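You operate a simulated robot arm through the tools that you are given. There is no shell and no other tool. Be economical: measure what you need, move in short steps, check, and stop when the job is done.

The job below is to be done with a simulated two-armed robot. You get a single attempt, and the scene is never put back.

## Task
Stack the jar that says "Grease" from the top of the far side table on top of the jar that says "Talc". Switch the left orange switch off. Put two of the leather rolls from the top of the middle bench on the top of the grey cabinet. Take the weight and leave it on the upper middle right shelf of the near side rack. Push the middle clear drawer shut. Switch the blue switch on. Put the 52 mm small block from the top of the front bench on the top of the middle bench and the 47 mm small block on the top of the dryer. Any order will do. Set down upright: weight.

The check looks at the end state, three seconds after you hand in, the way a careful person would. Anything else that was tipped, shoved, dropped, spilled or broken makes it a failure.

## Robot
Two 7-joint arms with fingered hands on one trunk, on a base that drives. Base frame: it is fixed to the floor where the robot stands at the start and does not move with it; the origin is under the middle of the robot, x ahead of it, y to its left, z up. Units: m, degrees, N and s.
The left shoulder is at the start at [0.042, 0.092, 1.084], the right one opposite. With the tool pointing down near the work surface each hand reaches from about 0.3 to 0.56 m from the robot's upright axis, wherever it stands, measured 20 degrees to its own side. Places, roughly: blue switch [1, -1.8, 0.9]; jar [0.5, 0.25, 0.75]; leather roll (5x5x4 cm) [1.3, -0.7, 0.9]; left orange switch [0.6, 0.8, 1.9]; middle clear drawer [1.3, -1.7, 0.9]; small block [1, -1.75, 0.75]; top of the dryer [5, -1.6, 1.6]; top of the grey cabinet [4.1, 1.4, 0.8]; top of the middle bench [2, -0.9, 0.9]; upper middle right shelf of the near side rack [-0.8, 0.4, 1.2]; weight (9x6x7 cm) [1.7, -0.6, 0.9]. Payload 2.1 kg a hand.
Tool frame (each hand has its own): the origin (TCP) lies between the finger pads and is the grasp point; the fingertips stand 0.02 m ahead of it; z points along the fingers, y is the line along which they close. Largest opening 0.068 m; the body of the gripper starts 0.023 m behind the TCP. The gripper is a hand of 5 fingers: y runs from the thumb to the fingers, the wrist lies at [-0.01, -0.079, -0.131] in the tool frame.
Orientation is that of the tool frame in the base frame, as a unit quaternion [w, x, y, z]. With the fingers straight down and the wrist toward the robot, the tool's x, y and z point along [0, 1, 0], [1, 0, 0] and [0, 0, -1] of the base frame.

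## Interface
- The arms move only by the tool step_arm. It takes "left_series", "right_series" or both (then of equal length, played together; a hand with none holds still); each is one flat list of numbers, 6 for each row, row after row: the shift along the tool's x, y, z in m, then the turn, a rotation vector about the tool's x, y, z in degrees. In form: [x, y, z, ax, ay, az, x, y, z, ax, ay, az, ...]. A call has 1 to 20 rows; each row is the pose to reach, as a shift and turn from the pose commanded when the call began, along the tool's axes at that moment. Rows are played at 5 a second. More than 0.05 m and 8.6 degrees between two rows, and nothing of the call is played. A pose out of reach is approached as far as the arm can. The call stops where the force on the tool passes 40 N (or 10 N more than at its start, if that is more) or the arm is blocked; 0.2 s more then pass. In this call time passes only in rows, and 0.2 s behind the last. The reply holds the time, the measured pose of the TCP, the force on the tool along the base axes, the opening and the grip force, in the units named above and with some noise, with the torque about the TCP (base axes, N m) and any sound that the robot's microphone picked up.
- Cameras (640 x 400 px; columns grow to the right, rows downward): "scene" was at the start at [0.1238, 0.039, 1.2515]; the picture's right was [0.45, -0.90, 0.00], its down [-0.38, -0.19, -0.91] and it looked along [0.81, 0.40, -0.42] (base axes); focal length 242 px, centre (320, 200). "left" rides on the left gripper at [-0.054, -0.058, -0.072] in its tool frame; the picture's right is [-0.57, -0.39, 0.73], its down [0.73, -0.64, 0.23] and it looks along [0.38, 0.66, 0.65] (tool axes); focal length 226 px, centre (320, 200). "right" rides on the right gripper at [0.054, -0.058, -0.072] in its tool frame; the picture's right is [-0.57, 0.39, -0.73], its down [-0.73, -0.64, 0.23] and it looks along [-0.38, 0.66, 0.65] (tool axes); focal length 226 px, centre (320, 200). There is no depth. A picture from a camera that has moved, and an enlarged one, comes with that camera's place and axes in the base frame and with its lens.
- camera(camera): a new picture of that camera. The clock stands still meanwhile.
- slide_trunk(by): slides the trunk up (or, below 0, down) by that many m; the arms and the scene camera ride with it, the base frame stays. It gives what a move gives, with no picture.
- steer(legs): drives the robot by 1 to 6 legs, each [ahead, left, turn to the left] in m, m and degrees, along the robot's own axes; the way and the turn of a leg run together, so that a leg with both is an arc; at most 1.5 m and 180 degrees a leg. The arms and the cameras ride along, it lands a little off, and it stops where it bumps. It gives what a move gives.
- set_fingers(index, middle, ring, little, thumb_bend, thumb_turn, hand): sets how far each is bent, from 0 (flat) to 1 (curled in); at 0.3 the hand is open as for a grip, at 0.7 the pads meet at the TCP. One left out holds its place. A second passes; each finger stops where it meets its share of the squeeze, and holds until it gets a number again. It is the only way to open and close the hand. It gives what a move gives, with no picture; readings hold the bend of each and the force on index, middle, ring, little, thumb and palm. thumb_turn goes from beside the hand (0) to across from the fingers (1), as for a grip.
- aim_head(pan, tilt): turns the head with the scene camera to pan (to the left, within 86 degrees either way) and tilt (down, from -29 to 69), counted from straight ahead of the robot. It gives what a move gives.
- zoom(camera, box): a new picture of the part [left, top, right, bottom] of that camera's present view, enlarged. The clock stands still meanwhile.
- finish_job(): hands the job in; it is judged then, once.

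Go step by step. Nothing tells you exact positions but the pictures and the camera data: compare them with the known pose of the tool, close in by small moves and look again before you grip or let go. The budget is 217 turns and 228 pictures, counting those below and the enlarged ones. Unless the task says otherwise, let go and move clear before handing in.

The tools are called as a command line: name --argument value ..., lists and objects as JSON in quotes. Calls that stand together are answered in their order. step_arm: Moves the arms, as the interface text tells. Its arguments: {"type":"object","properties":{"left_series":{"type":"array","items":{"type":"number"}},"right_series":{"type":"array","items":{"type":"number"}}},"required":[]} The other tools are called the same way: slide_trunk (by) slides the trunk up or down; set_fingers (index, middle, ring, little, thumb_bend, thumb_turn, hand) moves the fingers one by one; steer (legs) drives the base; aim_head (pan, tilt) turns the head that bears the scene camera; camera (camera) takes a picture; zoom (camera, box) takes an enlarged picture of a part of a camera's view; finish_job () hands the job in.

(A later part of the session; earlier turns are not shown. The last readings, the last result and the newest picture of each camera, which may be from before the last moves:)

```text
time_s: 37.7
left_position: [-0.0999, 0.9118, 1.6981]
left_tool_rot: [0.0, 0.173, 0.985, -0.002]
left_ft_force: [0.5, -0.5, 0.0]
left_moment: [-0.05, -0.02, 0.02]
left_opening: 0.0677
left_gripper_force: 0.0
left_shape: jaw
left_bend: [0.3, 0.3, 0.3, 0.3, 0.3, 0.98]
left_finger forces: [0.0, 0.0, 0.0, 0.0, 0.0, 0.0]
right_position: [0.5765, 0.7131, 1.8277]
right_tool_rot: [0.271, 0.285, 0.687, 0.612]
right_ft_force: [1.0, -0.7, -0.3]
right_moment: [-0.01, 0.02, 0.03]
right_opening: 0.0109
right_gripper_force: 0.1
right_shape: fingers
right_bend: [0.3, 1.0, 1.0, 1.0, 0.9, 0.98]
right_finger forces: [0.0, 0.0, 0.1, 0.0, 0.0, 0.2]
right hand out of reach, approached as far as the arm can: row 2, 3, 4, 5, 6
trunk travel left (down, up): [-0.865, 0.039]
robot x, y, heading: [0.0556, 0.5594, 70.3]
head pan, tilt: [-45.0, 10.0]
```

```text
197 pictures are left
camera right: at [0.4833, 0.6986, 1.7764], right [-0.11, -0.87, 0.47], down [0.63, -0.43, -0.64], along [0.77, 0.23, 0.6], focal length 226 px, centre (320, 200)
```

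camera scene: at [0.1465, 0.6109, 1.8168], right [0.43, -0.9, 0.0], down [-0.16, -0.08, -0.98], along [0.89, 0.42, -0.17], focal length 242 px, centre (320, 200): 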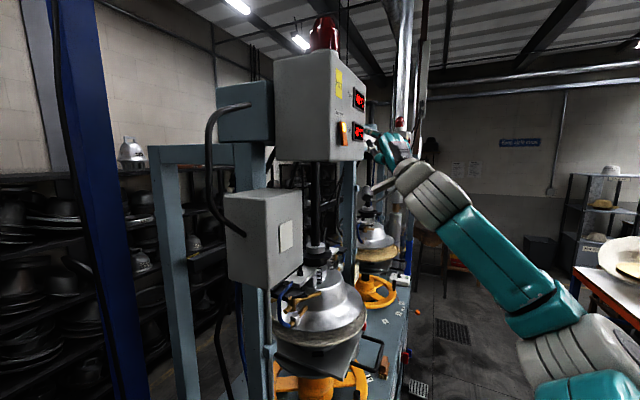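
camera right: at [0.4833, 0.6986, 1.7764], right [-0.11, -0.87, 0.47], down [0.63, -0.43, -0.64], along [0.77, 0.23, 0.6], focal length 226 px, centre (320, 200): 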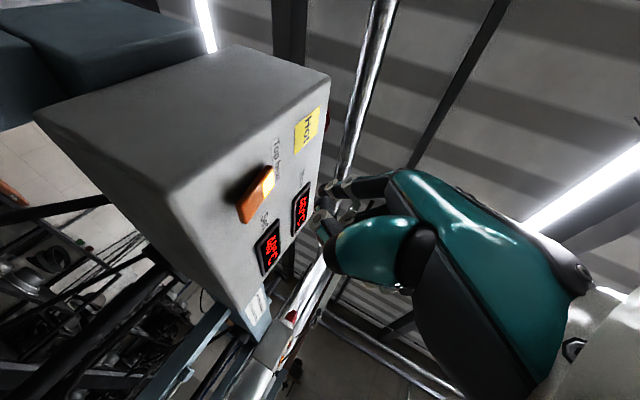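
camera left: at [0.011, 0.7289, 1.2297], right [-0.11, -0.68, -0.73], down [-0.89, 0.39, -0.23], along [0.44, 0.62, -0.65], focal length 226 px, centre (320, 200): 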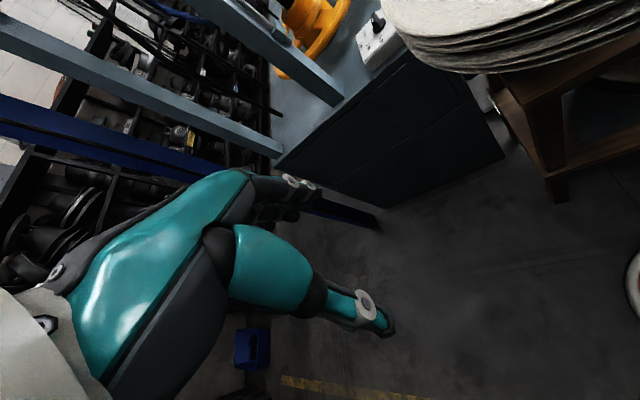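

zoom --camera "scene" --box '[320, 100, 420, 190]'

zoom --camera "right" --box '[220, 130, 380, 280]'

```text
4.44 times, centred on (370, 145) of scene
camera zoom: at [0.1465, 0.6109, 1.8168], right [0.43, -0.9, 0.0], down [-0.16, -0.08, -0.98], along [0.89, 0.42, -0.17], focal length 1076 px, centre (98, 444)
```

zoom: 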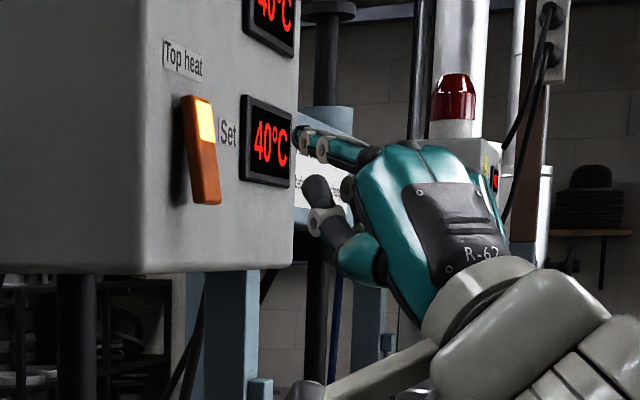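

```text
2.67 times, centred on (300, 205) of right
camera zoom: at [0.4833, 0.6986, 1.7764], right [-0.11, -0.87, 0.47], down [0.63, -0.43, -0.64], along [0.77, 0.23, 0.6], focal length 603 px, centre (373, 187)
```

zoom: 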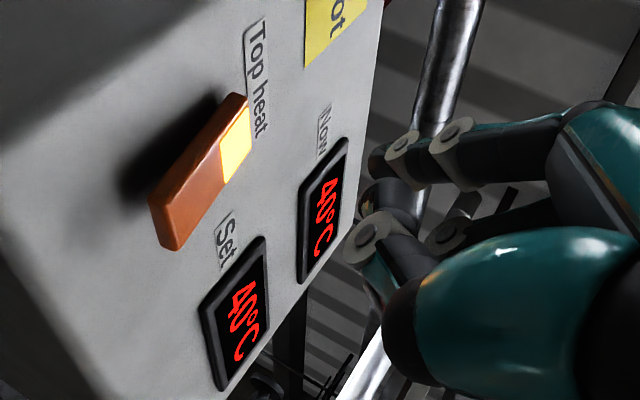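

Index tip is about (0.60, 0.735, 1.867), target (0.635, 0.788, 1.85). The arm is near its limit, so I nudge the base and trunk, then look.

steer --legs '[[0.044, -0.008, 0]]'

slide_trunk --by -0.018

zoom --camera "scene" --box '[320, 100, 420, 190]'

zoom --camera "right" --box '[220, 130, 380, 280]'

```text
time_s: 38.6
left_position: [-0.0772, 0.9491, 1.699]
left_tool_rot: [0.0, 0.171, 0.985, 0.0]
left_ft_force: [-0.2, 0.4, -0.6]
left_moment: [0.0, 0.04, 0.03]
left_opening: 0.068
left_gripper_force: 0.1
left_shape: jaw
left_bend: [0.3, 0.3, 0.3, 0.3, 0.3, 0.98]
left_finger forces: [0.0, 0.0, 0.0, 0.1, 0.0, 0.0]
right_position: [0.5992, 0.7509, 1.8289]
right_tool_rot: [0.27, 0.285, 0.686, 0.613]
right_ft_force: [0.0, 0.9, 0.4]
right_moment: [-0.02, 0.01, -0.01]
right_opening: 0.0108
right_gripper_force: 0.2
right_shape: fingers
right_bend: [0.3, 1.0, 1.0, 1.0, 0.9, 0.98]
right_finger forces: [0.0, 0.0, 0.0, 0.1, 0.1, 0.0]
trunk travel left (down, up): [-0.865, 0.039]
robot x, y, heading: [0.0772, 0.6016, 70.1]
head pan, tilt: [-45.0, 10.0]
```

```text
time_s: 39.2
left_position: [-0.0774, 0.9487, 1.6805]
left_tool_rot: [0.0, 0.172, 0.985, 0.001]
left_ft_force: [-0.1, 0.8, 0.4]
left_moment: [0.02, 0.01, 0.0]
left_opening: 0.0675
left_gripper_force: 0.1
left_shape: jaw
left_bend: [0.3, 0.3, 0.3, 0.3, 0.3, 0.98]
left_finger forces: [0.0, 0.0, 0.1, 0.1, 0.0, 0.0]
right_position: [0.5978, 0.7489, 1.8105]
right_tool_rot: [0.269, 0.284, 0.686, 0.613]
right_ft_force: [0.0, -0.3, 0.2]
right_moment: [0.0, -0.03, -0.03]
right_opening: 0.011
right_gripper_force: 0.1
right_shape: fingers
right_bend: [0.3, 1.0, 1.0, 1.0, 0.9, 0.98]
right_finger forces: [0.0, 0.0, 0.0, 0.0, 0.0, 0.1]
trunk travel left (down, up): [-0.847, 0.057]
robot x, y, heading: [0.0779, 0.6052, 70.0]
head pan, tilt: [-45.0, 10.0]
```

```text
4.44 times, centred on (370, 145) of scene
camera zoom: at [0.1692, 0.648, 1.7987], right [0.43, -0.9, 0.0], down [-0.16, -0.07, -0.98], along [0.89, 0.42, -0.17], focal length 1076 px, centre (98, 444)
```

zoom: 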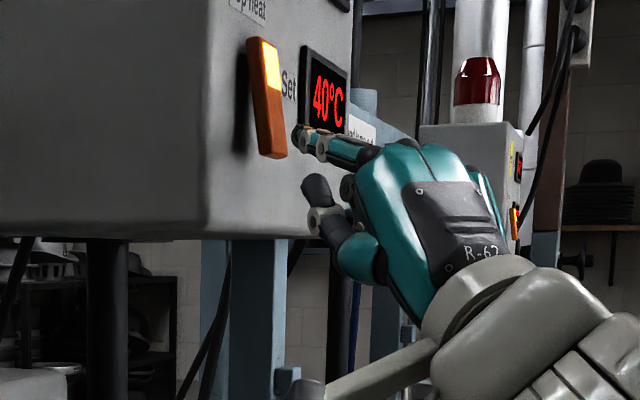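

```text
2.67 times, centred on (300, 205) of right
camera zoom: at [0.5054, 0.7358, 1.7588], right [-0.11, -0.87, 0.47], down [0.63, -0.43, -0.64], along [0.77, 0.23, 0.6], focal length 603 px, centre (373, 187)
```

zoom: 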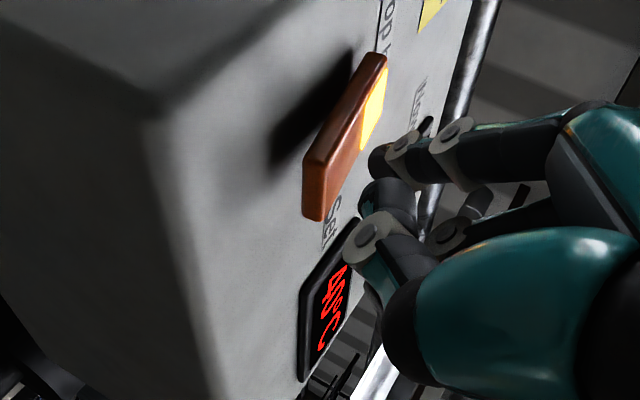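

Tip is ~2.5 cm off the lower half. Press by about 3 cm mainly along +y.

step_arm --right_series '[0.005, 0.001, 0.01, 0, 0, 0, 0.01, 0.002, 0.02, 0, 0, 0, 0.016, 0.003, 0.029, 0, 0, 0]'

zoom --camera "scene" --box '[320, 80, 420, 170]'

zoom --camera "right" --box '[220, 130, 380, 280]'

```text
time_s: 40.0
left_position: [-0.0792, 0.9501, 1.6798]
left_tool_rot: [0.0, 0.172, 0.985, 0.0]
left_ft_force: [0.3, 0.8, -0.4]
left_moment: [-0.04, -0.01, 0.0]
left_opening: 0.0674
left_gripper_force: 0.0
left_shape: jaw
left_bend: [0.3, 0.3, 0.3, 0.3, 0.3, 0.98]
left_finger forces: [0.0, 0.0, 0.0, 0.0, 0.1, 0.0]
right_position: [0.5864, 0.7564, 1.8391]
right_tool_rot: [0.314, 0.261, 0.679, 0.611]
right_ft_force: [0.9, -0.6, -0.6]
right_moment: [-0.03, 0.01, -0.02]
right_opening: 0.0108
right_gripper_force: 0.0
right_shape: fingers
right_bend: [0.3, 1.0, 1.0, 1.0, 0.9, 0.98]
right_finger forces: [0.1, 0.1, 0.1, 0.1, 0.1, 0.1]
right hand out of reach, approached as far as the arm can: row 1, 2, 3
trunk travel left (down, up): [-0.847, 0.057]
robot x, y, heading: [0.0796, 0.6018, 70.2]
head pan, tilt: [-45.0, 10.0]
```

```text
4.44 times, centred on (370, 125) of scene
camera zoom: at [0.1691, 0.6481, 1.7988], right [0.43, -0.9, 0.0], down [-0.16, -0.07, -0.98], along [0.89, 0.42, -0.17], focal length 1076 px, centre (98, 533)
```

zoom: 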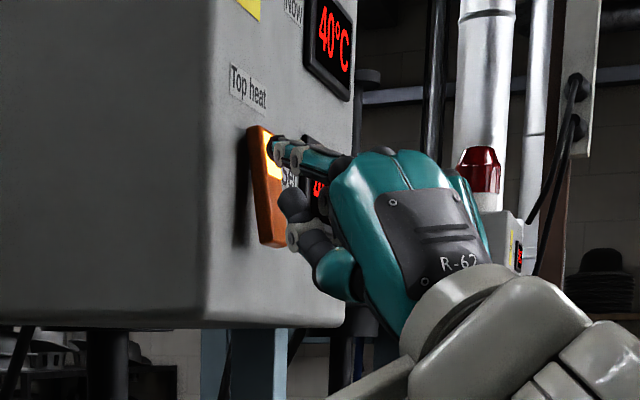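

```text
2.67 times, centred on (300, 205) of right
camera zoom: at [0.499, 0.7427, 1.7785], right [-0.18, -0.86, 0.49], down [0.68, -0.46, -0.57], along [0.71, 0.23, 0.66], focal length 603 px, centre (373, 187)
```

zoom: 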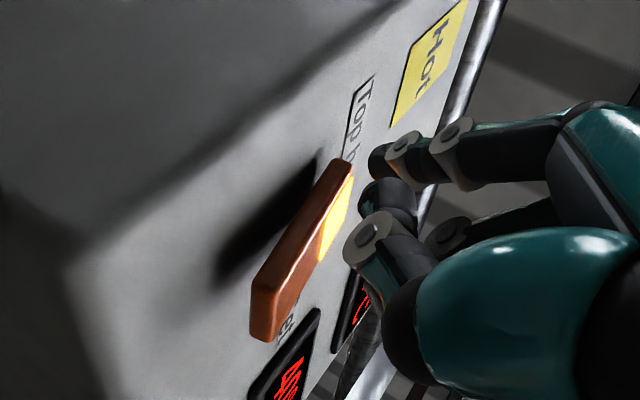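

The hand crept up as its reach limit; raising the trunk and lowering the arm gives more reach. I back off slightly first.

steer --legs '[[-0.02, -0.007, 0]]'

slide_trunk --by 0.055

step_arm --right_series '[0, -0.03, 0, 0, 0, 0, 0, -0.06, 0.01, 0, 0, 0, -0.002, -0.0855, 0.027, 0, 0, 0]'

zoom --camera "scene" --box '[320, 100, 420, 190]'

zoom --camera "right" --box '[220, 130, 380, 280]'

```text
time_s: 40.8
left_position: [-0.0788, 0.9277, 1.6794]
left_tool_rot: [0.0, 0.172, 0.985, 0.0]
left_ft_force: [-0.2, 0.6, -0.1]
left_moment: [-0.01, 0.01, -0.02]
left_opening: 0.0679
left_gripper_force: 0.1
left_shape: jaw
left_bend: [0.3, 0.3, 0.3, 0.3, 0.3, 0.98]
left_finger forces: [0.0, 0.0, 0.1, 0.0, 0.0, 0.0]
right_position: [0.5865, 0.7353, 1.8375]
right_tool_rot: [0.314, 0.26, 0.679, 0.61]
right_ft_force: [0.1, -0.5, 0.4]
right_moment: [0.03, -0.01, 0.0]
right_opening: 0.0108
right_gripper_force: 0.0
right_shape: fingers
right_bend: [0.3, 1.0, 1.0, 1.0, 0.9, 0.98]
right_finger forces: [0.0, 0.0, 0.0, 0.0, 0.1, 0.1]
trunk travel left (down, up): [-0.847, 0.057]
robot x, y, heading: [0.0796, 0.5815, 70.1]
head pan, tilt: [-45.0, 10.0]
```

```text
time_s: 41.8
left_position: [-0.0785, 0.9284, 1.7354]
left_tool_rot: [0.001, 0.172, 0.985, 0.001]
left_ft_force: [-0.8, 0.5, -0.3]
left_moment: [-0.01, 0.0, 0.0]
left_opening: 0.0678
left_gripper_force: 0.1
left_shape: jaw
left_bend: [0.3, 0.3, 0.3, 0.3, 0.3, 0.98]
left_finger forces: [0.0, 0.0, 0.0, 0.0, 0.0, 0.0]
right_position: [0.5853, 0.735, 1.893]
right_tool_rot: [0.314, 0.261, 0.678, 0.611]
right_ft_force: [-0.7, 0.1, -0.6]
right_moment: [0.02, -0.02, 0.01]
right_opening: 0.0108
right_gripper_force: 0.1
right_shape: fingers
right_bend: [0.3, 1.0, 1.0, 1.0, 0.9, 0.98]
right_finger forces: [0.1, 0.1, 0.1, 0.0, 0.0, 0.1]
trunk travel left (down, up): [-0.902, 0.002]
robot x, y, heading: [0.0776, 0.5814, 70.3]
head pan, tilt: [-45.0, 10.0]
```

```text
time_s: 42.6
left_position: [-0.0791, 0.9277, 1.7346]
left_tool_rot: [-0.001, 0.171, 0.985, 0.0]
left_ft_force: [-0.1, -0.8, 0.4]
left_moment: [-0.02, 0.0, -0.01]
left_opening: 0.0678
left_gripper_force: 0.0
left_shape: jaw
left_bend: [0.3, 0.3, 0.3, 0.3, 0.3, 0.98]
left_finger forces: [0.1, 0.1, 0.0, 0.1, 0.1, 0.0]
right_position: [0.5859, 0.7345, 1.8926]
right_tool_rot: [0.314, 0.261, 0.678, 0.611]
right_ft_force: [-0.3, 0.4, 0.2]
right_moment: [0.03, 0.05, -0.01]
right_opening: 0.0111
right_gripper_force: 0.1
right_shape: fingers
right_bend: [0.3, 1.0, 1.0, 1.0, 0.9, 0.98]
right_finger forces: [0.0, 0.0, 0.0, 0.0, 0.1, 0.0]
right hand out of reach, approached as far as the arm can: row 1, 2, 3
trunk travel left (down, up): [-0.902, 0.002]
robot x, y, heading: [0.0765, 0.5821, 70.0]
head pan, tilt: [-45.0, 10.0]
```

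```text
4.44 times, centred on (370, 145) of scene
camera zoom: at [0.1686, 0.6263, 1.8539], right [0.43, -0.9, 0.0], down [-0.16, -0.07, -0.98], along [0.89, 0.42, -0.17], focal length 1076 px, centre (98, 444)
```

zoom: 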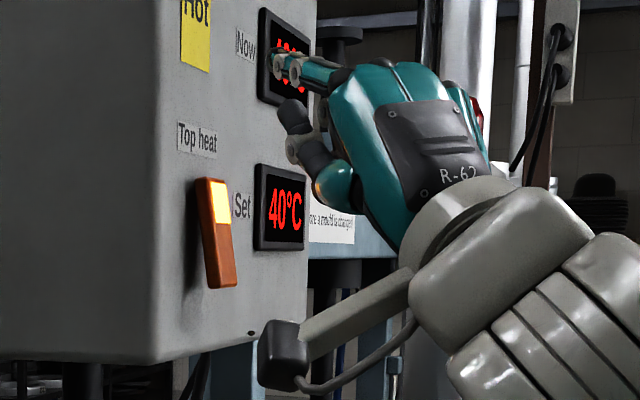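

```text
2.67 times, centred on (300, 205) of right
camera zoom: at [0.4985, 0.7212, 1.8335], right [-0.18, -0.86, 0.49], down [0.68, -0.46, -0.57], along [0.71, 0.23, 0.66], focal length 603 px, centre (373, 187)
```

zoom: 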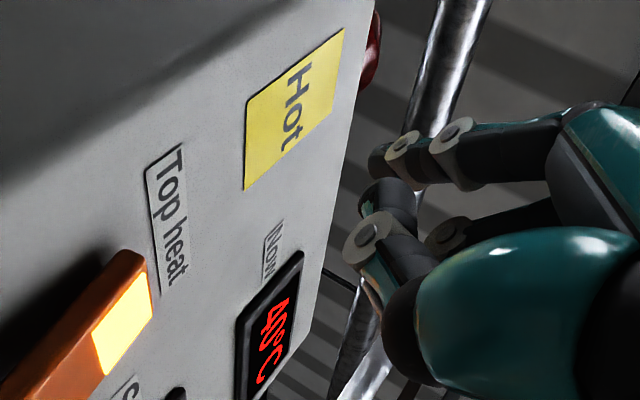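

The arm is against a wrist limit when pointing level; I tilt the fingers 30° down while lowering the hand.

step_arm --right_series '[0, -0.01, 0, 7.5, 0, 0, 0, -0.025, 0, 15, 0, 0, 0, -0.04, 0, 22.5, 0, 0, -0.002, -0.055, 0.005, 30, 0, 0, -0.003, -0.068, 0.0095, 30, 0, 0]'

zoom --camera "scene" --box '[320, 100, 420, 190]'

zoom --camera "right" --box '[220, 130, 380, 280]'

```text
time_s: 43.8
left_position: [-0.0785, 0.9269, 1.736]
left_tool_rot: [0.0, 0.172, 0.985, 0.0]
left_ft_force: [0.4, 0.5, 0.4]
left_moment: [0.02, 0.0, -0.04]
left_opening: 0.0676
left_gripper_force: 0.1
left_shape: jaw
left_bend: [0.3, 0.3, 0.3, 0.3, 0.3, 0.98]
left_finger forces: [0.1, 0.2, 0.1, 0.1, 0.0, 0.0]
right_position: [0.5982, 0.7298, 1.8266]
right_tool_rot: [0.235, 0.334, 0.814, 0.414]
right_ft_force: [0.2, -0.1, 0.3]
right_moment: [-0.06, -0.02, -0.05]
right_opening: 0.0107
right_gripper_force: 0.0
right_shape: fingers
right_bend: [0.3, 1.0, 1.0, 1.0, 0.9, 0.98]
right_finger forces: [0.1, 0.0, 0.0, 0.0, 0.0, 0.0]
trunk travel left (down, up): [-0.902, 0.002]
robot x, y, heading: [0.0766, 0.5757, 70.3]
head pan, tilt: [-45.0, 10.0]
```

```text
4.44 times, centred on (370, 145) of scene
camera zoom: at [0.1686, 0.6253, 1.8539], right [0.43, -0.9, 0.0], down [-0.16, -0.07, -0.98], along [0.89, 0.42, -0.17], focal length 1076 px, centre (98, 444)
```

zoom: 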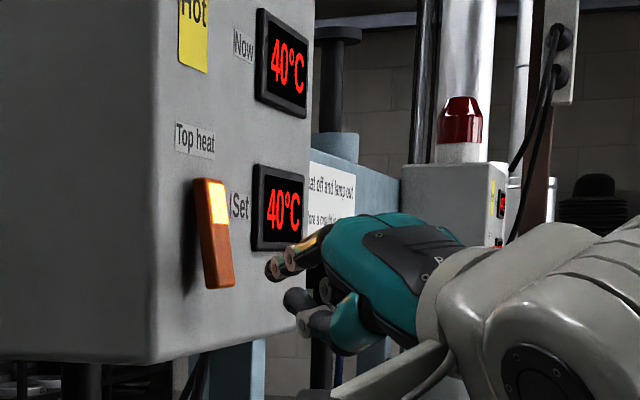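

```text
2.67 times, centred on (300, 205) of right
camera zoom: at [0.4943, 0.7077, 1.8105], right [0.03, -0.63, 0.78], down [0.42, -0.7, -0.58], along [0.91, 0.34, 0.24], focal length 603 px, centre (373, 187)
```

zoom: 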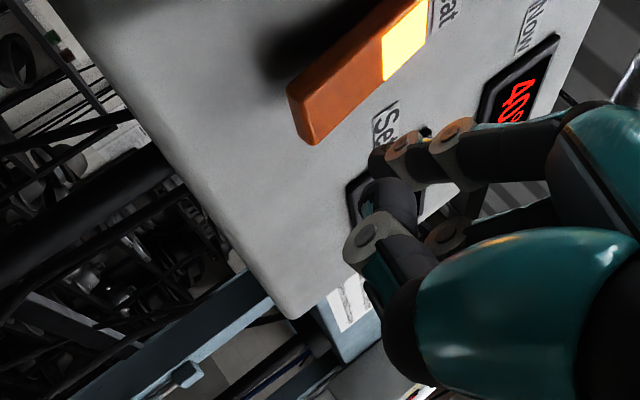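

Tip is at (0.63, 0.76, 1.849), no reach warning. Now press toward (0.642, 0.805, 1.847).

step_arm --right_series '[0.0065, 0.0055, 0.008, 0, 0, 0, 0.013, 0.011, 0.016, 0, 0, 0, 0.019, 0.0165, 0.024, 0, 0, 0, 0.0255, 0.022, 0.032, 0, 0, 0]'

zoom --camera "scene" --box '[320, 100, 420, 190]'

```text
time_s: 44.8
left_position: [-0.0795, 0.9171, 1.7382]
left_tool_rot: [0.0, 0.173, 0.985, 0.003]
left_ft_force: [0.1, 0.6, -0.4]
left_moment: [0.02, -0.02, -0.02]
left_opening: 0.0677
left_gripper_force: 0.1
left_shape: jaw
left_bend: [0.3, 0.3, 0.3, 0.3, 0.3, 0.98]
left_finger forces: [0.0, 0.0, 0.0, 0.0, 0.0, 0.0]
right_position: [0.6078, 0.7628, 1.8267]
right_tool_rot: [0.236, 0.335, 0.811, 0.417]
right_ft_force: [-2.4, -22.7, 1.7]
right_moment: [0.44, -0.09, -0.54]
right_opening: 0.0074
right_gripper_force: 11.9
right_shape: fingers
right_bend: [0.4, 1.0, 1.0, 1.0, 0.9, 0.98]
right_finger forces: [23.2, 0.0, 0.0, 0.1, 0.1, 0.1]
trunk travel left (down, up): [-0.902, 0.002]
robot x, y, heading: [0.0821, 0.5781, 70.4]
head pan, tilt: [-45.0, 10.0]
```

```text
4.44 times, centred on (370, 145) of scene
camera zoom: at [0.1668, 0.6155, 1.8543], right [0.42, -0.91, 0.0], down [-0.16, -0.07, -0.99], along [0.89, 0.42, -0.17], focal length 1076 px, centre (98, 444)
```

zoom: 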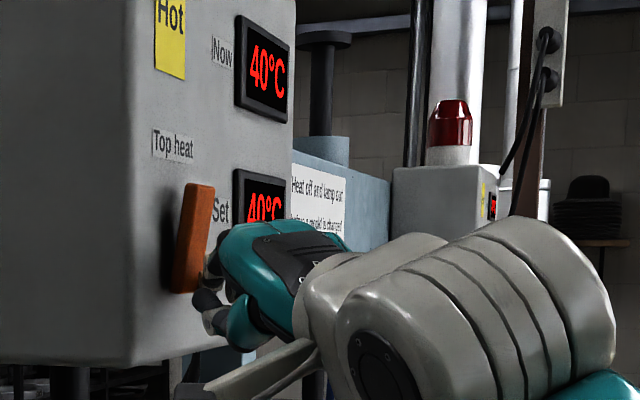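

The switch is off (lamp dark). I back off, point the hand down again, and retract.

step_arm --right_series '[-0.01, -0.028, -0.04, 0, 0, 0, -0.019, -0.056, -0.081, 0, 0, 0, -0.019, -0.056, -0.081, 8, 0, 0, -0.019, -0.056, -0.081, 16, 0, 0, -0.019, -0.056, -0.081, 24, 0, 0, -0.019, -0.056, -0.081, 32, 0, 0, -0.019, -0.056, -0.081, 40, 0, 0, -0.019, -0.056, -0.081, 48, 0, 0, -0.019, -0.056, -0.081, 56.8, 0, 0]'

zoom --camera "scene" --box '[320, 100, 420, 190]'

set_fingers --hand "right" --index 0.3 --middle 0.3 --ring 0.3 --little 0.3 --thumb_bend 0.3

```text
refused: row 2 steps farther than a row can; nothing moved
```

```text
4.44 times, centred on (370, 145) of scene
camera zoom: at [0.1668, 0.6155, 1.8543], right [0.42, -0.91, 0.0], down [-0.16, -0.07, -0.99], along [0.89, 0.42, -0.17], focal length 1076 px, centre (98, 444)
```

zoom: 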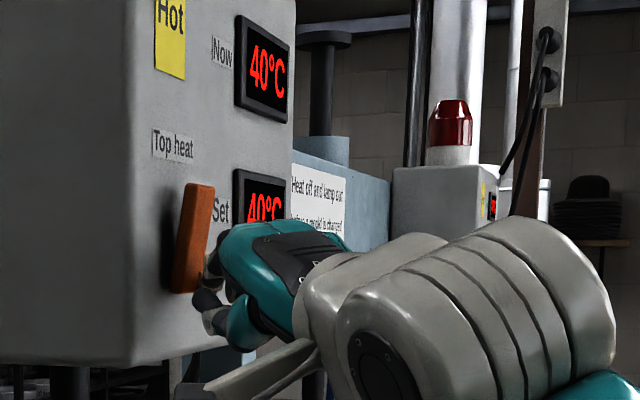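

```text
time_s: 45.8
left_position: [-0.0791, 0.9166, 1.7372]
left_tool_rot: [0.001, 0.172, 0.985, 0.004]
left_ft_force: [0.1, 0.1, 0.4]
left_moment: [-0.01, -0.01, -0.02]
left_opening: 0.0677
left_gripper_force: 0.0
left_shape: jaw
left_bend: [0.3, 0.3, 0.3, 0.3, 0.3, 0.98]
left_finger forces: [0.1, 0.1, 0.1, 0.0, 0.0, 0.0]
right_position: [0.6083, 0.7629, 1.8248]
right_tool_rot: [0.236, 0.336, 0.811, 0.416]
right_ft_force: [-1.6, -26.8, 2.2]
right_moment: [0.55, -0.07, -0.65]
right_opening: 0.0537
right_gripper_force: 12.7
right_shape: fingers
right_bend: [0.4, 0.31, 0.3, 0.3, 0.3, 0.98]
right_finger forces: [25.3, 1.1, 0.0, 0.0, 0.0, 0.1]
trunk travel left (down, up): [-0.902, 0.002]
robot x, y, heading: [0.0799, 0.5829, 70.1]
head pan, tilt: [-45.0, 10.0]
```

step_arm --right_series '[-0.006, -0.019, -0.027, 0, 0, 0, -0.012, -0.037, -0.054, 0, 0, 0, -0.019, -0.056, -0.081, 0, 0, 0, -0.019, -0.056, -0.081, 8, 0, 0, -0.019, -0.056, -0.081, 16, 0, 0, -0.019, -0.056, -0.081, 24, 0, 0, -0.019, -0.056, -0.081, 32, 0, 0, -0.019, -0.056, -0.081, 40, 0, 0, -0.019, -0.056, -0.081, 48, 0, 0, -0.019, -0.056, -0.081, 56.8, 0, 0]'

zoom --camera "scene" --box '[320, 100, 420, 190]'

```text
refused: row 10 steps farther than a row can; nothing moved
```

```text
4.44 times, centred on (370, 145) of scene
camera zoom: at [0.1674, 0.6142, 1.8543], right [0.43, -0.9, -0.01], down [-0.16, -0.07, -0.99], along [0.89, 0.42, -0.17], focal length 1076 px, centre (98, 444)
```

zoom: 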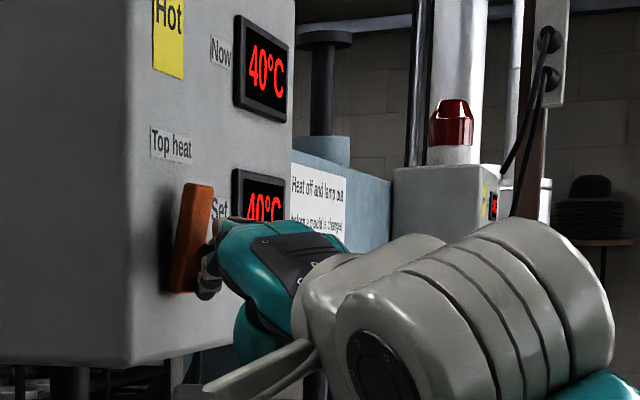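

step_arm --right_series '[-0.006, -0.019, -0.027, 0, 0, 0, -0.012, -0.037, -0.054, 0, 0, 0, -0.019, -0.056, -0.081, 0, 0, 0, -0.019, -0.056, -0.081, 8, 0, 0, -0.019, -0.056, -0.081, 16, 0, 0, -0.019, -0.056, -0.081, 24, 0, 0, -0.019, -0.056, -0.081, 32, 0, 0, -0.019, -0.056, -0.081, 40, 0, 0, -0.019, -0.056, -0.081, 48, 0, 0, -0.019, -0.056, -0.081, 56, 0, 0]'

zoom --camera "scene" --box '[320, 100, 420, 190]'

```text
time_s: 48.0
left_position: [-0.077, 0.9283, 1.7349]
left_tool_rot: [0.0, 0.172, 0.985, -0.001]
left_ft_force: [-0.1, 0.8, 0.5]
left_moment: [0.02, -0.01, 0.01]
left_opening: 0.0678
left_gripper_force: 0.0
left_shape: jaw
left_bend: [0.3, 0.3, 0.3, 0.3, 0.3, 0.98]
left_finger forces: [0.0, 0.1, 0.0, 0.0, 0.0, 0.0]
right_position: [0.5485, 0.7004, 1.8242]
right_tool_rot: [0.064, 0.399, 0.915, -0.003]
right_ft_force: [0.3, -0.2, 0.4]
right_moment: [0.0, 0.01, -0.01]
right_opening: 0.0623
right_gripper_force: 0.1
right_shape: fingers
right_bend: [0.3, 0.3, 0.3, 0.3, 0.3, 0.98]
right_finger forces: [0.1, 0.0, 0.0, 0.0, 0.1, 0.0]
right hand out of reach, approached as far as the arm can: row 10
trunk travel left (down, up): [-0.902, 0.002]
robot x, y, heading: [0.0823, 0.5763, 70.2]
head pan, tilt: [-45.0, 10.0]
```

```text
4.44 times, centred on (370, 145) of scene
camera zoom: at [0.1693, 0.6272, 1.8538], right [0.43, -0.9, 0.0], down [-0.16, -0.07, -0.98], along [0.89, 0.42, -0.17], focal length 1076 px, centre (98, 444)
```

zoom: 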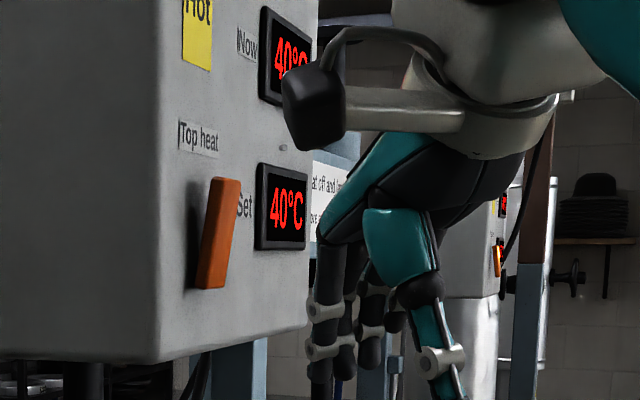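

Switch confirmed off. I retract the right hand, return to heading 0 and move down the aisle to survey the benches.

step_arm --right_series '[0.04, -0.01, -0.005, 1.2, 0, -4.2, 0.08, -0.02, -0.01, 2.4, 0, -8.4, 0.12, -0.03, -0.015, 3.6, 0, -12.6, 0.16, -0.04, -0.02, 4.8, 0, -16.8, 0.2, -0.05, -0.025, 6, 0, -21, 0.24, -0.06, -0.03, 7, 0, -25]'

steer --legs '[[-0.055, 0.065, 0], [0, 0, -70], [0, -1.45, 0]]'

aim_head --pan -30 --tilt 30

camera --camera "scene"

aim_head --pan 30 --tilt 30

camera --camera "scene"

```text
time_s: 49.4
left_position: [-0.0789, 0.9283, 1.7356]
left_tool_rot: [0.0, 0.172, 0.985, 0.0]
left_ft_force: [0.1, -1.1, -0.1]
left_moment: [-0.05, 0.01, -0.06]
left_opening: 0.0678
left_gripper_force: 0.0
left_shape: jaw
left_bend: [0.3, 0.3, 0.3, 0.3, 0.3, 0.98]
left_finger forces: [0.1, 0.0, 0.0, 0.1, 0.0, 0.0]
right_position: [0.3448, 0.8226, 1.8141]
right_tool_rot: [0.023, 0.203, 0.976, -0.083]
right_ft_force: [0.2, 0.3, 0.2]
right_moment: [-0.02, 0.02, -0.01]
right_opening: 0.0623
right_gripper_force: 0.0
right_shape: fingers
right_bend: [0.3, 0.3, 0.3, 0.3, 0.3, 0.98]
right_finger forces: [0.1, 0.0, 0.0, 0.0, 0.1, 0.0]
right hand out of reach, approached as far as the arm can: row 6
trunk travel left (down, up): [-0.902, 0.002]
robot x, y, heading: [0.0778, 0.5784, 70.2]
head pan, tilt: [-45.0, 10.0]
```

```text
time_s: 60.3
left_position: [0.2731, -0.6313, 1.7355]
left_tool_rot: [0.0, 0.707, 0.708, 0.0]
left_ft_force: [1.0, -0.1, -0.4]
left_moment: [0.02, -0.04, 0.02]
left_opening: 0.0677
left_gripper_force: 0.2
left_shape: jaw
left_bend: [0.3, 0.3, 0.3, 0.3, 0.3, 0.98]
left_finger forces: [0.0, 0.0, 0.0, 0.1, 0.0, 0.1]
right_position: [0.3182, -1.0645, 1.815]
right_tool_rot: [-0.029, 0.725, 0.684, -0.08]
right_ft_force: [0.8, -0.2, -0.2]
right_moment: [0.0, 0.01, 0.01]
right_opening: 0.0623
right_gripper_force: 0.0
right_shape: fingers
right_bend: [0.3, 0.3, 0.3, 0.3, 0.3, 0.98]
right_finger forces: [0.0, 0.0, 0.1, 0.0, 0.1, 0.1]
trunk travel left (down, up): [-0.902, 0.002]
robot x, y, heading: [-0.0024, -0.897, 0.1]
head pan, tilt: [-45.0, 10.0]
```

```text
time_s: 61.1
left_position: [0.2724, -0.6301, 1.7349]
left_tool_rot: [0.0, 0.707, 0.707, 0.0]
left_ft_force: [0.2, 0.4, 0.3]
left_moment: [-0.03, -0.03, -0.04]
left_opening: 0.0678
left_gripper_force: 0.1
left_shape: jaw
left_bend: [0.3, 0.3, 0.3, 0.3, 0.3, 0.98]
left_finger forces: [0.0, 0.1, 0.1, 0.1, 0.0, 0.0]
right_position: [0.318, -1.065, 1.815]
right_tool_rot: [-0.029, 0.725, 0.684, -0.08]
right_ft_force: [-0.7, -1.0, 0.1]
right_moment: [-0.01, 0.0, 0.01]
right_opening: 0.0625
right_gripper_force: 0.1
right_shape: fingers
right_bend: [0.3, 0.3, 0.3, 0.3, 0.3, 0.98]
right_finger forces: [0.0, 0.1, 0.0, 0.1, 0.1, 0.1]
trunk travel left (down, up): [-0.902, 0.002]
robot x, y, heading: [-0.0027, -0.8948, 0.1]
head pan, tilt: [-30.0, 30.0]
```

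```text
182 pictures are left
camera scene: at [0.0891, -0.9444, 1.8216], right [-0.5, -0.87, 0.0], down [-0.43, 0.25, -0.87], along [0.75, -0.43, -0.5], focal length 242 px, centre (320, 200)
```

scene: 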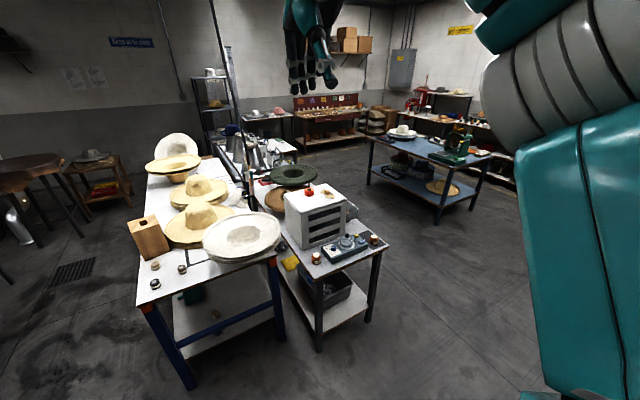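

```text
time_s: 62.4
left_position: [0.2717, -0.6309, 1.7348]
left_tool_rot: [0.0, 0.706, 0.708, 0.0]
left_ft_force: [-0.1, 0.1, 0.8]
left_moment: [0.02, -0.02, -0.05]
left_opening: 0.0677
left_gripper_force: 0.1
left_shape: jaw
left_bend: [0.3, 0.3, 0.3, 0.3, 0.3, 0.98]
left_finger forces: [0.0, 0.0, 0.0, 0.0, 0.1, 0.0]
right_position: [0.3189, -1.0639, 1.8153]
right_tool_rot: [-0.029, 0.725, 0.683, -0.08]
right_ft_force: [0.9, -1.0, -0.3]
right_moment: [0.01, 0.01, 0.01]
right_opening: 0.0622
right_gripper_force: 0.1
right_shape: fingers
right_bend: [0.3, 0.3, 0.3, 0.3, 0.3, 0.98]
right_finger forces: [0.0, 0.1, 0.0, 0.0, 0.0, 0.1]
trunk travel left (down, up): [-0.902, 0.002]
robot x, y, heading: [-0.0026, -0.8988, 0.1]
head pan, tilt: [30.0, 30.0]
```

```text
181 pictures are left
camera scene: at [0.0891, -0.854, 1.8216], right [0.5, -0.87, 0.0], down [-0.43, -0.25, -0.87], along [0.75, 0.43, -0.5], focal length 242 px, centre (320, 200)
```

scene: 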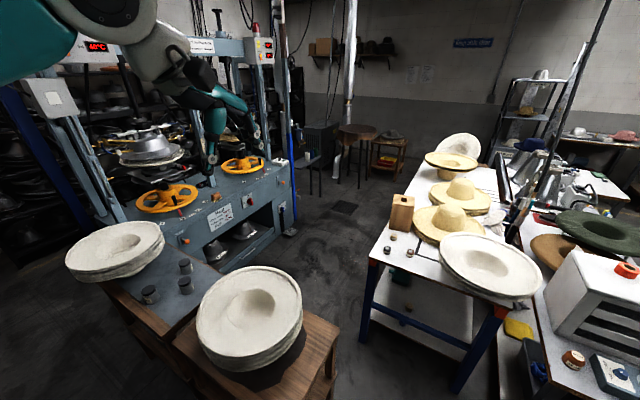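

Good overview: the middle bench spans x≥1.07, y −0.62…−1.23; the front bench with the drawer unit is just south of it. I go to the west end of the front bench and lower the trunk.

steer --legs '[[0.25, -0.75, 0]]'

slide_trunk --by -0.4

aim_head --pan 0 --tilt 30

camera --camera "scene"

aim_head --pan -15 --tilt 30

camera --camera "scene"

```text
time_s: 66.7
left_position: [0.5256, -1.3742, 1.7352]
left_tool_rot: [0.0, 0.705, 0.709, 0.0]
left_ft_force: [0.7, -0.4, 0.4]
left_moment: [-0.01, 0.0, 0.01]
left_opening: 0.0678
left_gripper_force: 0.0
left_shape: jaw
left_bend: [0.3, 0.3, 0.3, 0.3, 0.3, 0.98]
left_finger forces: [0.0, 0.0, 0.0, 0.0, 0.1, 0.0]
right_position: [0.5739, -1.8074, 1.8161]
right_tool_rot: [-0.029, 0.724, 0.685, -0.08]
right_ft_force: [-0.3, 0.6, 0.1]
right_moment: [0.01, -0.03, 0.01]
right_opening: 0.0622
right_gripper_force: 0.0
right_shape: fingers
right_bend: [0.3, 0.3, 0.3, 0.3, 0.3, 0.98]
right_finger forces: [0.0, 0.1, 0.0, 0.1, 0.0, 0.1]
trunk travel left (down, up): [-0.902, 0.002]
robot x, y, heading: [0.2526, -1.6397, 0.5]
head pan, tilt: [30.0, 30.0]
```

```text
time_s: 70.5
left_position: [0.5265, -1.3744, 1.3354]
left_tool_rot: [-0.001, 0.705, 0.709, 0.0]
left_ft_force: [-0.6, 0.1, 0.8]
left_moment: [-0.02, 0.03, 0.03]
left_opening: 0.0677
left_gripper_force: 0.0
left_shape: jaw
left_bend: [0.3, 0.3, 0.3, 0.3, 0.3, 0.98]
left_finger forces: [0.0, 0.0, 0.1, 0.0, 0.0, 0.0]
right_position: [0.5739, -1.8077, 1.4157]
right_tool_rot: [-0.029, 0.723, 0.686, -0.079]
right_ft_force: [0.7, 0.5, -0.3]
right_moment: [-0.01, -0.01, -0.02]
right_opening: 0.0623
right_gripper_force: 0.1
right_shape: fingers
right_bend: [0.3, 0.3, 0.3, 0.3, 0.3, 0.98]
right_finger forces: [0.0, 0.0, 0.1, 0.1, 0.0, 0.0]
trunk travel left (down, up): [-0.502, 0.402]
robot x, y, heading: [0.2521, -1.6432, 0.6]
head pan, tilt: [30.0, 30.0]
```

```text
time_s: 71.4
left_position: [0.5257, -1.3744, 1.3355]
left_tool_rot: [-0.001, 0.705, 0.709, 0.0]
left_ft_force: [0.2, -0.3, -0.4]
left_moment: [0.0, 0.0, -0.03]
left_opening: 0.0678
left_gripper_force: 0.1
left_shape: jaw
left_bend: [0.3, 0.3, 0.3, 0.3, 0.3, 0.98]
left_finger forces: [0.1, 0.1, 0.0, 0.0, 0.1, 0.0]
right_position: [0.5729, -1.8074, 1.4151]
right_tool_rot: [-0.029, 0.723, 0.685, -0.08]
right_ft_force: [0.5, -0.2, 0.1]
right_moment: [0.03, 0.01, -0.02]
right_opening: 0.0621
right_gripper_force: 0.0
right_shape: fingers
right_bend: [0.3, 0.3, 0.3, 0.3, 0.3, 0.98]
right_finger forces: [0.1, 0.0, 0.0, 0.1, 0.0, 0.0]
trunk travel left (down, up): [-0.502, 0.402]
robot x, y, heading: [0.256, -1.6403, 0.6]
head pan, tilt: [0.0, 30.0]
```

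```text
180 pictures are left
camera scene: at [0.3654, -1.6434, 1.4212], right [0.01, -1.0, 0.0], down [-0.5, 0.0, -0.87], along [0.87, 0.01, -0.5], focal length 242 px, centre (320, 200)
```

scene: 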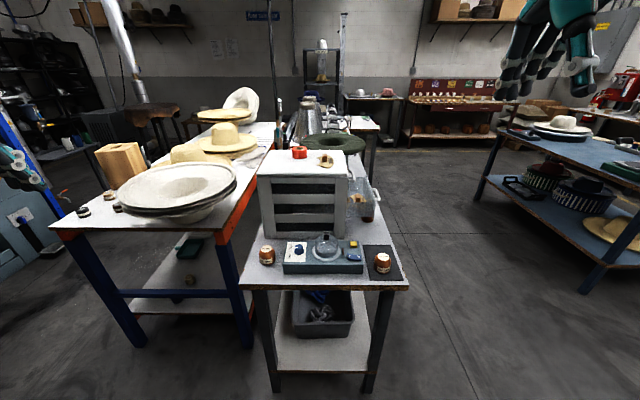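

```text
time_s: 72.2
left_position: [0.5264, -1.3743, 1.3353]
left_tool_rot: [0.0, 0.705, 0.709, 0.0]
left_ft_force: [0.3, 0.2, 0.3]
left_moment: [-0.01, 0.01, -0.02]
left_opening: 0.0677
left_gripper_force: 0.1
left_shape: jaw
left_bend: [0.3, 0.3, 0.3, 0.3, 0.3, 0.98]
left_finger forces: [0.0, 0.0, 0.0, 0.0, 0.1, 0.1]
right_position: [0.5732, -1.8082, 1.4157]
right_tool_rot: [-0.028, 0.723, 0.685, -0.08]
right_ft_force: [-0.6, 0.4, 0.1]
right_moment: [-0.01, 0.01, 0.02]
right_opening: 0.0623
right_gripper_force: 0.1
right_shape: fingers
right_bend: [0.3, 0.3, 0.3, 0.3, 0.3, 0.98]
right_finger forces: [0.1, 0.0, 0.1, 0.1, 0.1, 0.0]
trunk travel left (down, up): [-0.502, 0.402]
robot x, y, heading: [0.2519, -1.6395, 0.5]
head pan, tilt: [-15.0, 30.0]
```

```text
179 pictures are left
camera scene: at [0.3625, -1.6669, 1.4212], right [-0.25, -0.97, 0.0], down [-0.48, 0.13, -0.87], along [0.84, -0.22, -0.5], focal length 242 px, centre (320, 200)
```

scene: 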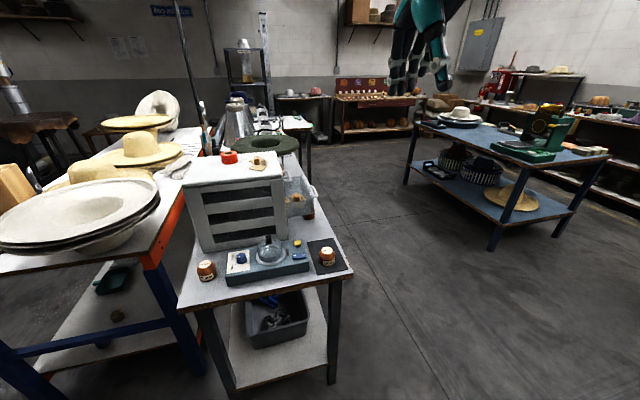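

zoom --camera "scene" --box '[180, 130, 360, 300]'

camera --camera "right"

```text
2.35 times, centred on (270, 215) of scene
camera zoom: at [0.3625, -1.6669, 1.4212], right [-0.25, -0.97, 0.0], down [-0.48, 0.13, -0.87], along [0.84, -0.22, -0.5], focal length 570 px, centre (438, 165)
```

zoom: 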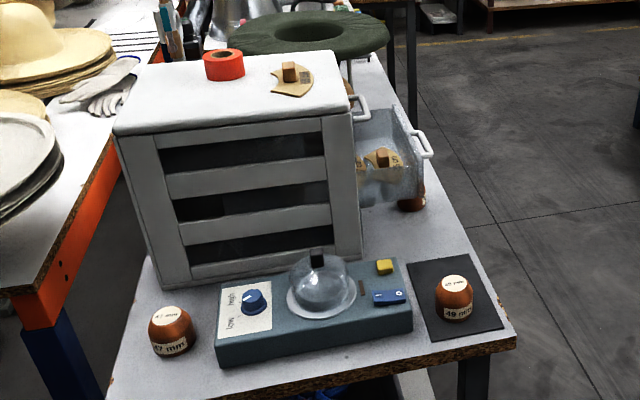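

```text
177 pictures are left
camera right: at [0.5305, -1.7446, 1.4907], right [0.47, -0.54, 0.7], down [-0.7, -0.71, -0.07], along [0.54, -0.46, -0.71], focal length 226 px, centre (320, 200)
```

right: 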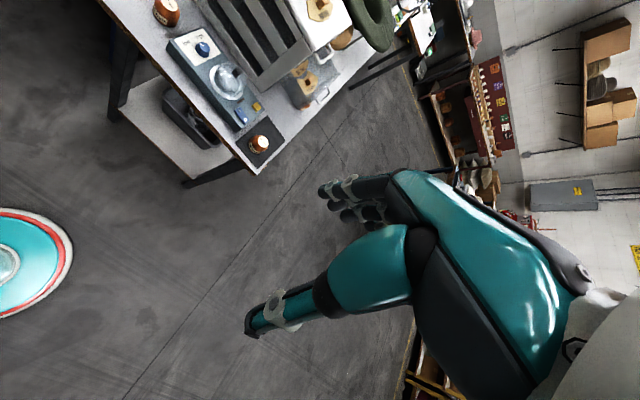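

The left block is "47 mm", the one on the mat "49 mm" (decoy); a third block sits behind the drawer. The blue rocker is on the console; the middle drawer is open toward −y. I lower and move closer.

slide_trunk --by -0.177

steer --legs '[[0.3, 0.04, -0.5]]'

aim_head --pan -10 --tilt 40

camera --camera "scene"

camera --camera "left"

camera --camera "right"

```text
time_s: 74.2
left_position: [0.5253, -1.374, 1.1581]
left_tool_rot: [0.0, 0.706, 0.709, 0.0]
left_ft_force: [-0.4, 0.0, -0.7]
left_moment: [-0.01, 0.05, 0.03]
left_opening: 0.0677
left_gripper_force: 0.2
left_shape: jaw
left_bend: [0.3, 0.3, 0.3, 0.3, 0.3, 0.98]
left_finger forces: [0.1, 0.0, 0.0, 0.1, 0.0, 0.0]
right_position: [0.5739, -1.8068, 1.2379]
right_tool_rot: [-0.028, 0.723, 0.685, -0.08]
right_ft_force: [-0.7, -0.2, -0.5]
right_moment: [0.03, 0.03, 0.01]
right_opening: 0.0622
right_gripper_force: 0.1
right_shape: fingers
right_bend: [0.3, 0.3, 0.3, 0.3, 0.3, 0.98]
right_finger forces: [0.0, 0.0, 0.0, 0.0, 0.1, 0.0]
trunk travel left (down, up): [-0.325, 0.579]
robot x, y, heading: [0.2532, -1.6452, 0.3]
head pan, tilt: [-15.0, 30.0]
```

```text
time_s: 76.2
left_position: [0.8264, -1.3369, 1.1581]
left_tool_rot: [0.0, 0.71, 0.705, 0.0]
left_ft_force: [-1.1, -0.7, -0.4]
left_moment: [0.0, -0.02, -0.01]
left_opening: 0.0677
left_gripper_force: 0.1
left_shape: jaw
left_bend: [0.3, 0.3, 0.3, 0.3, 0.3, 0.98]
left_finger forces: [0.0, 0.0, 0.0, 0.1, 0.0, 0.0]
right_position: [0.8701, -1.7703, 1.2387]
right_tool_rot: [-0.03, 0.727, 0.681, -0.08]
right_ft_force: [0.3, -0.3, -0.5]
right_moment: [-0.03, -0.02, 0.0]
right_opening: 0.0624
right_gripper_force: 0.1
right_shape: fingers
right_bend: [0.3, 0.3, 0.3, 0.3, 0.3, 0.98]
right_finger forces: [0.0, 0.0, 0.0, 0.0, 0.0, 0.0]
trunk travel left (down, up): [-0.325, 0.579]
robot x, y, heading: [0.5547, -1.6024, -0.2]
head pan, tilt: [-15.0, 30.0]
```

```text
time_s: 77.0
left_position: [0.8263, -1.3363, 1.1594]
left_tool_rot: [0.0, 0.709, 0.705, 0.001]
left_ft_force: [0.0, -0.2, -0.2]
left_moment: [0.01, 0.02, -0.03]
left_opening: 0.0674
left_gripper_force: 0.1
left_shape: jaw
left_bend: [0.3, 0.3, 0.3, 0.3, 0.3, 0.98]
left_finger forces: [0.0, 0.1, 0.0, 0.1, 0.0, 0.0]
right_position: [0.8702, -1.7709, 1.2389]
right_tool_rot: [-0.029, 0.727, 0.682, -0.08]
right_ft_force: [0.1, 0.3, 0.0]
right_moment: [0.04, -0.01, -0.04]
right_opening: 0.0621
right_gripper_force: 0.1
right_shape: fingers
right_bend: [0.3, 0.3, 0.3, 0.3, 0.3, 0.98]
right_finger forces: [0.0, 0.0, 0.1, 0.0, 0.0, 0.0]
trunk travel left (down, up): [-0.325, 0.579]
robot x, y, heading: [0.551, -1.6016, -0.3]
head pan, tilt: [-10.0, 40.0]
```

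```text
176 pictures are left
camera scene: at [0.6764, -1.6193, 1.2279], right [-0.18, -0.98, 0.0], down [-0.63, 0.11, -0.77], along [0.75, -0.14, -0.64], focal length 242 px, centre (320, 200)
```

scene: 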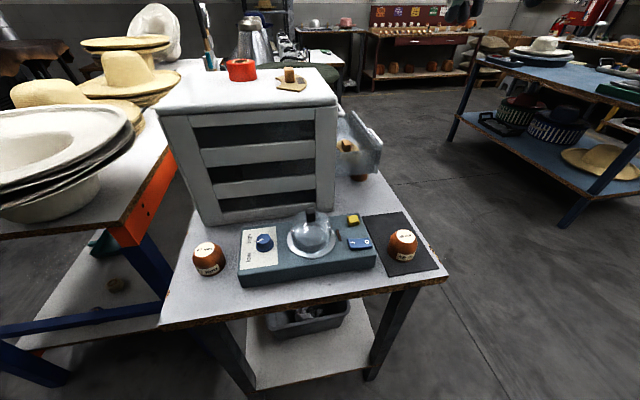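

```text
175 pictures are left
camera left: at [0.7668, -1.3909, 1.2297], right [-0.39, -0.56, -0.73], down [-0.64, 0.74, -0.23], along [0.67, 0.37, -0.65], focal length 226 px, centre (320, 200)
```

left: 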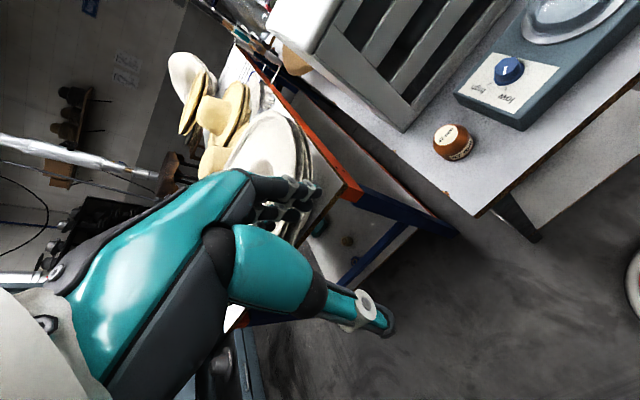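

```text
174 pictures are left
camera right: at [0.8278, -1.7073, 1.3137], right [0.46, -0.54, 0.7], down [-0.71, -0.7, -0.07], along [0.53, -0.46, -0.71], focal length 226 px, centre (320, 200)
```

right: 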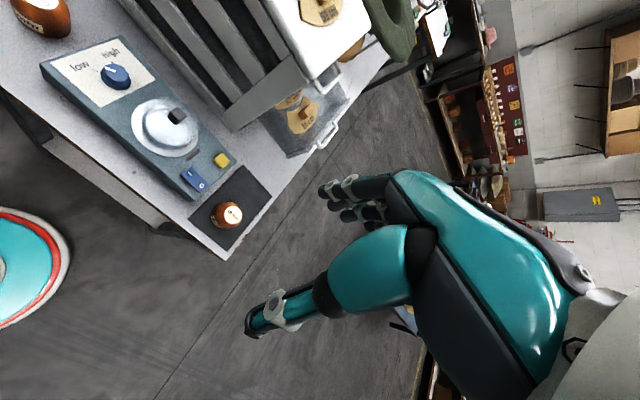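

zoom --camera "right" --box '[160, 120, 280, 240]'

zoom --camera "scene" --box '[320, 100, 420, 190]'

zoom --camera "scene" --box '[180, 200, 440, 300]'

```text
3.33 times, centred on (220, 180) of right
camera zoom: at [0.8278, -1.7073, 1.3137], right [0.46, -0.54, 0.7], down [-0.71, -0.7, -0.07], along [0.53, -0.46, -0.71], focal length 754 px, centre (653, 267)
```

zoom: 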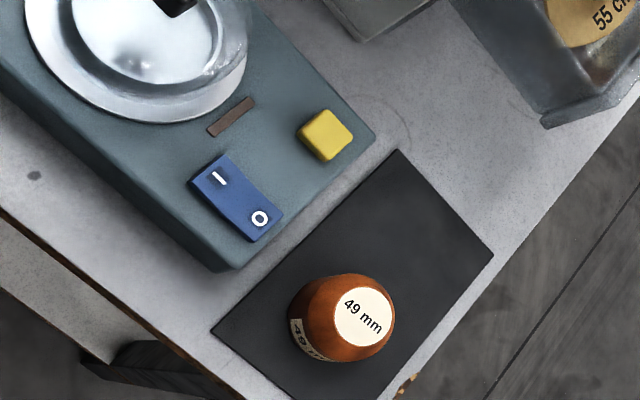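

```text
4.44 times, centred on (370, 145) of scene
camera zoom: at [0.6764, -1.6193, 1.2279], right [-0.18, -0.98, 0.0], down [-0.63, 0.11, -0.77], along [0.75, -0.14, -0.64], focal length 1076 px, centre (98, 444)
```

zoom: 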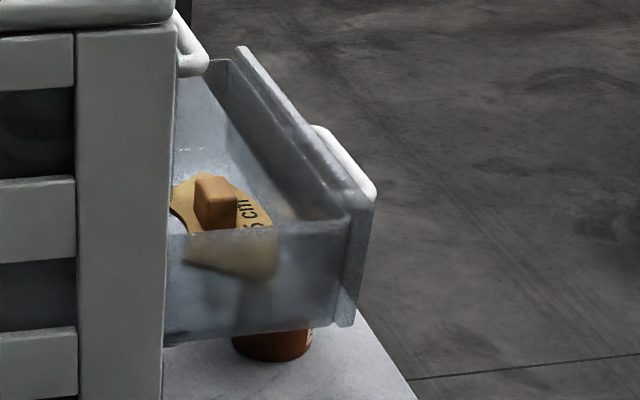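

```text
2.46 times, centred on (310, 250) of scene
camera zoom: at [0.6764, -1.6193, 1.2279], right [-0.18, -0.98, 0.0], down [-0.63, 0.11, -0.77], along [0.75, -0.14, -0.64], focal length 596 px, centre (345, 77)
```

zoom: 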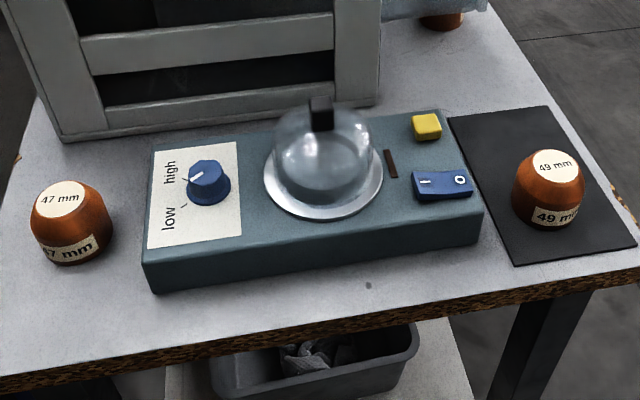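

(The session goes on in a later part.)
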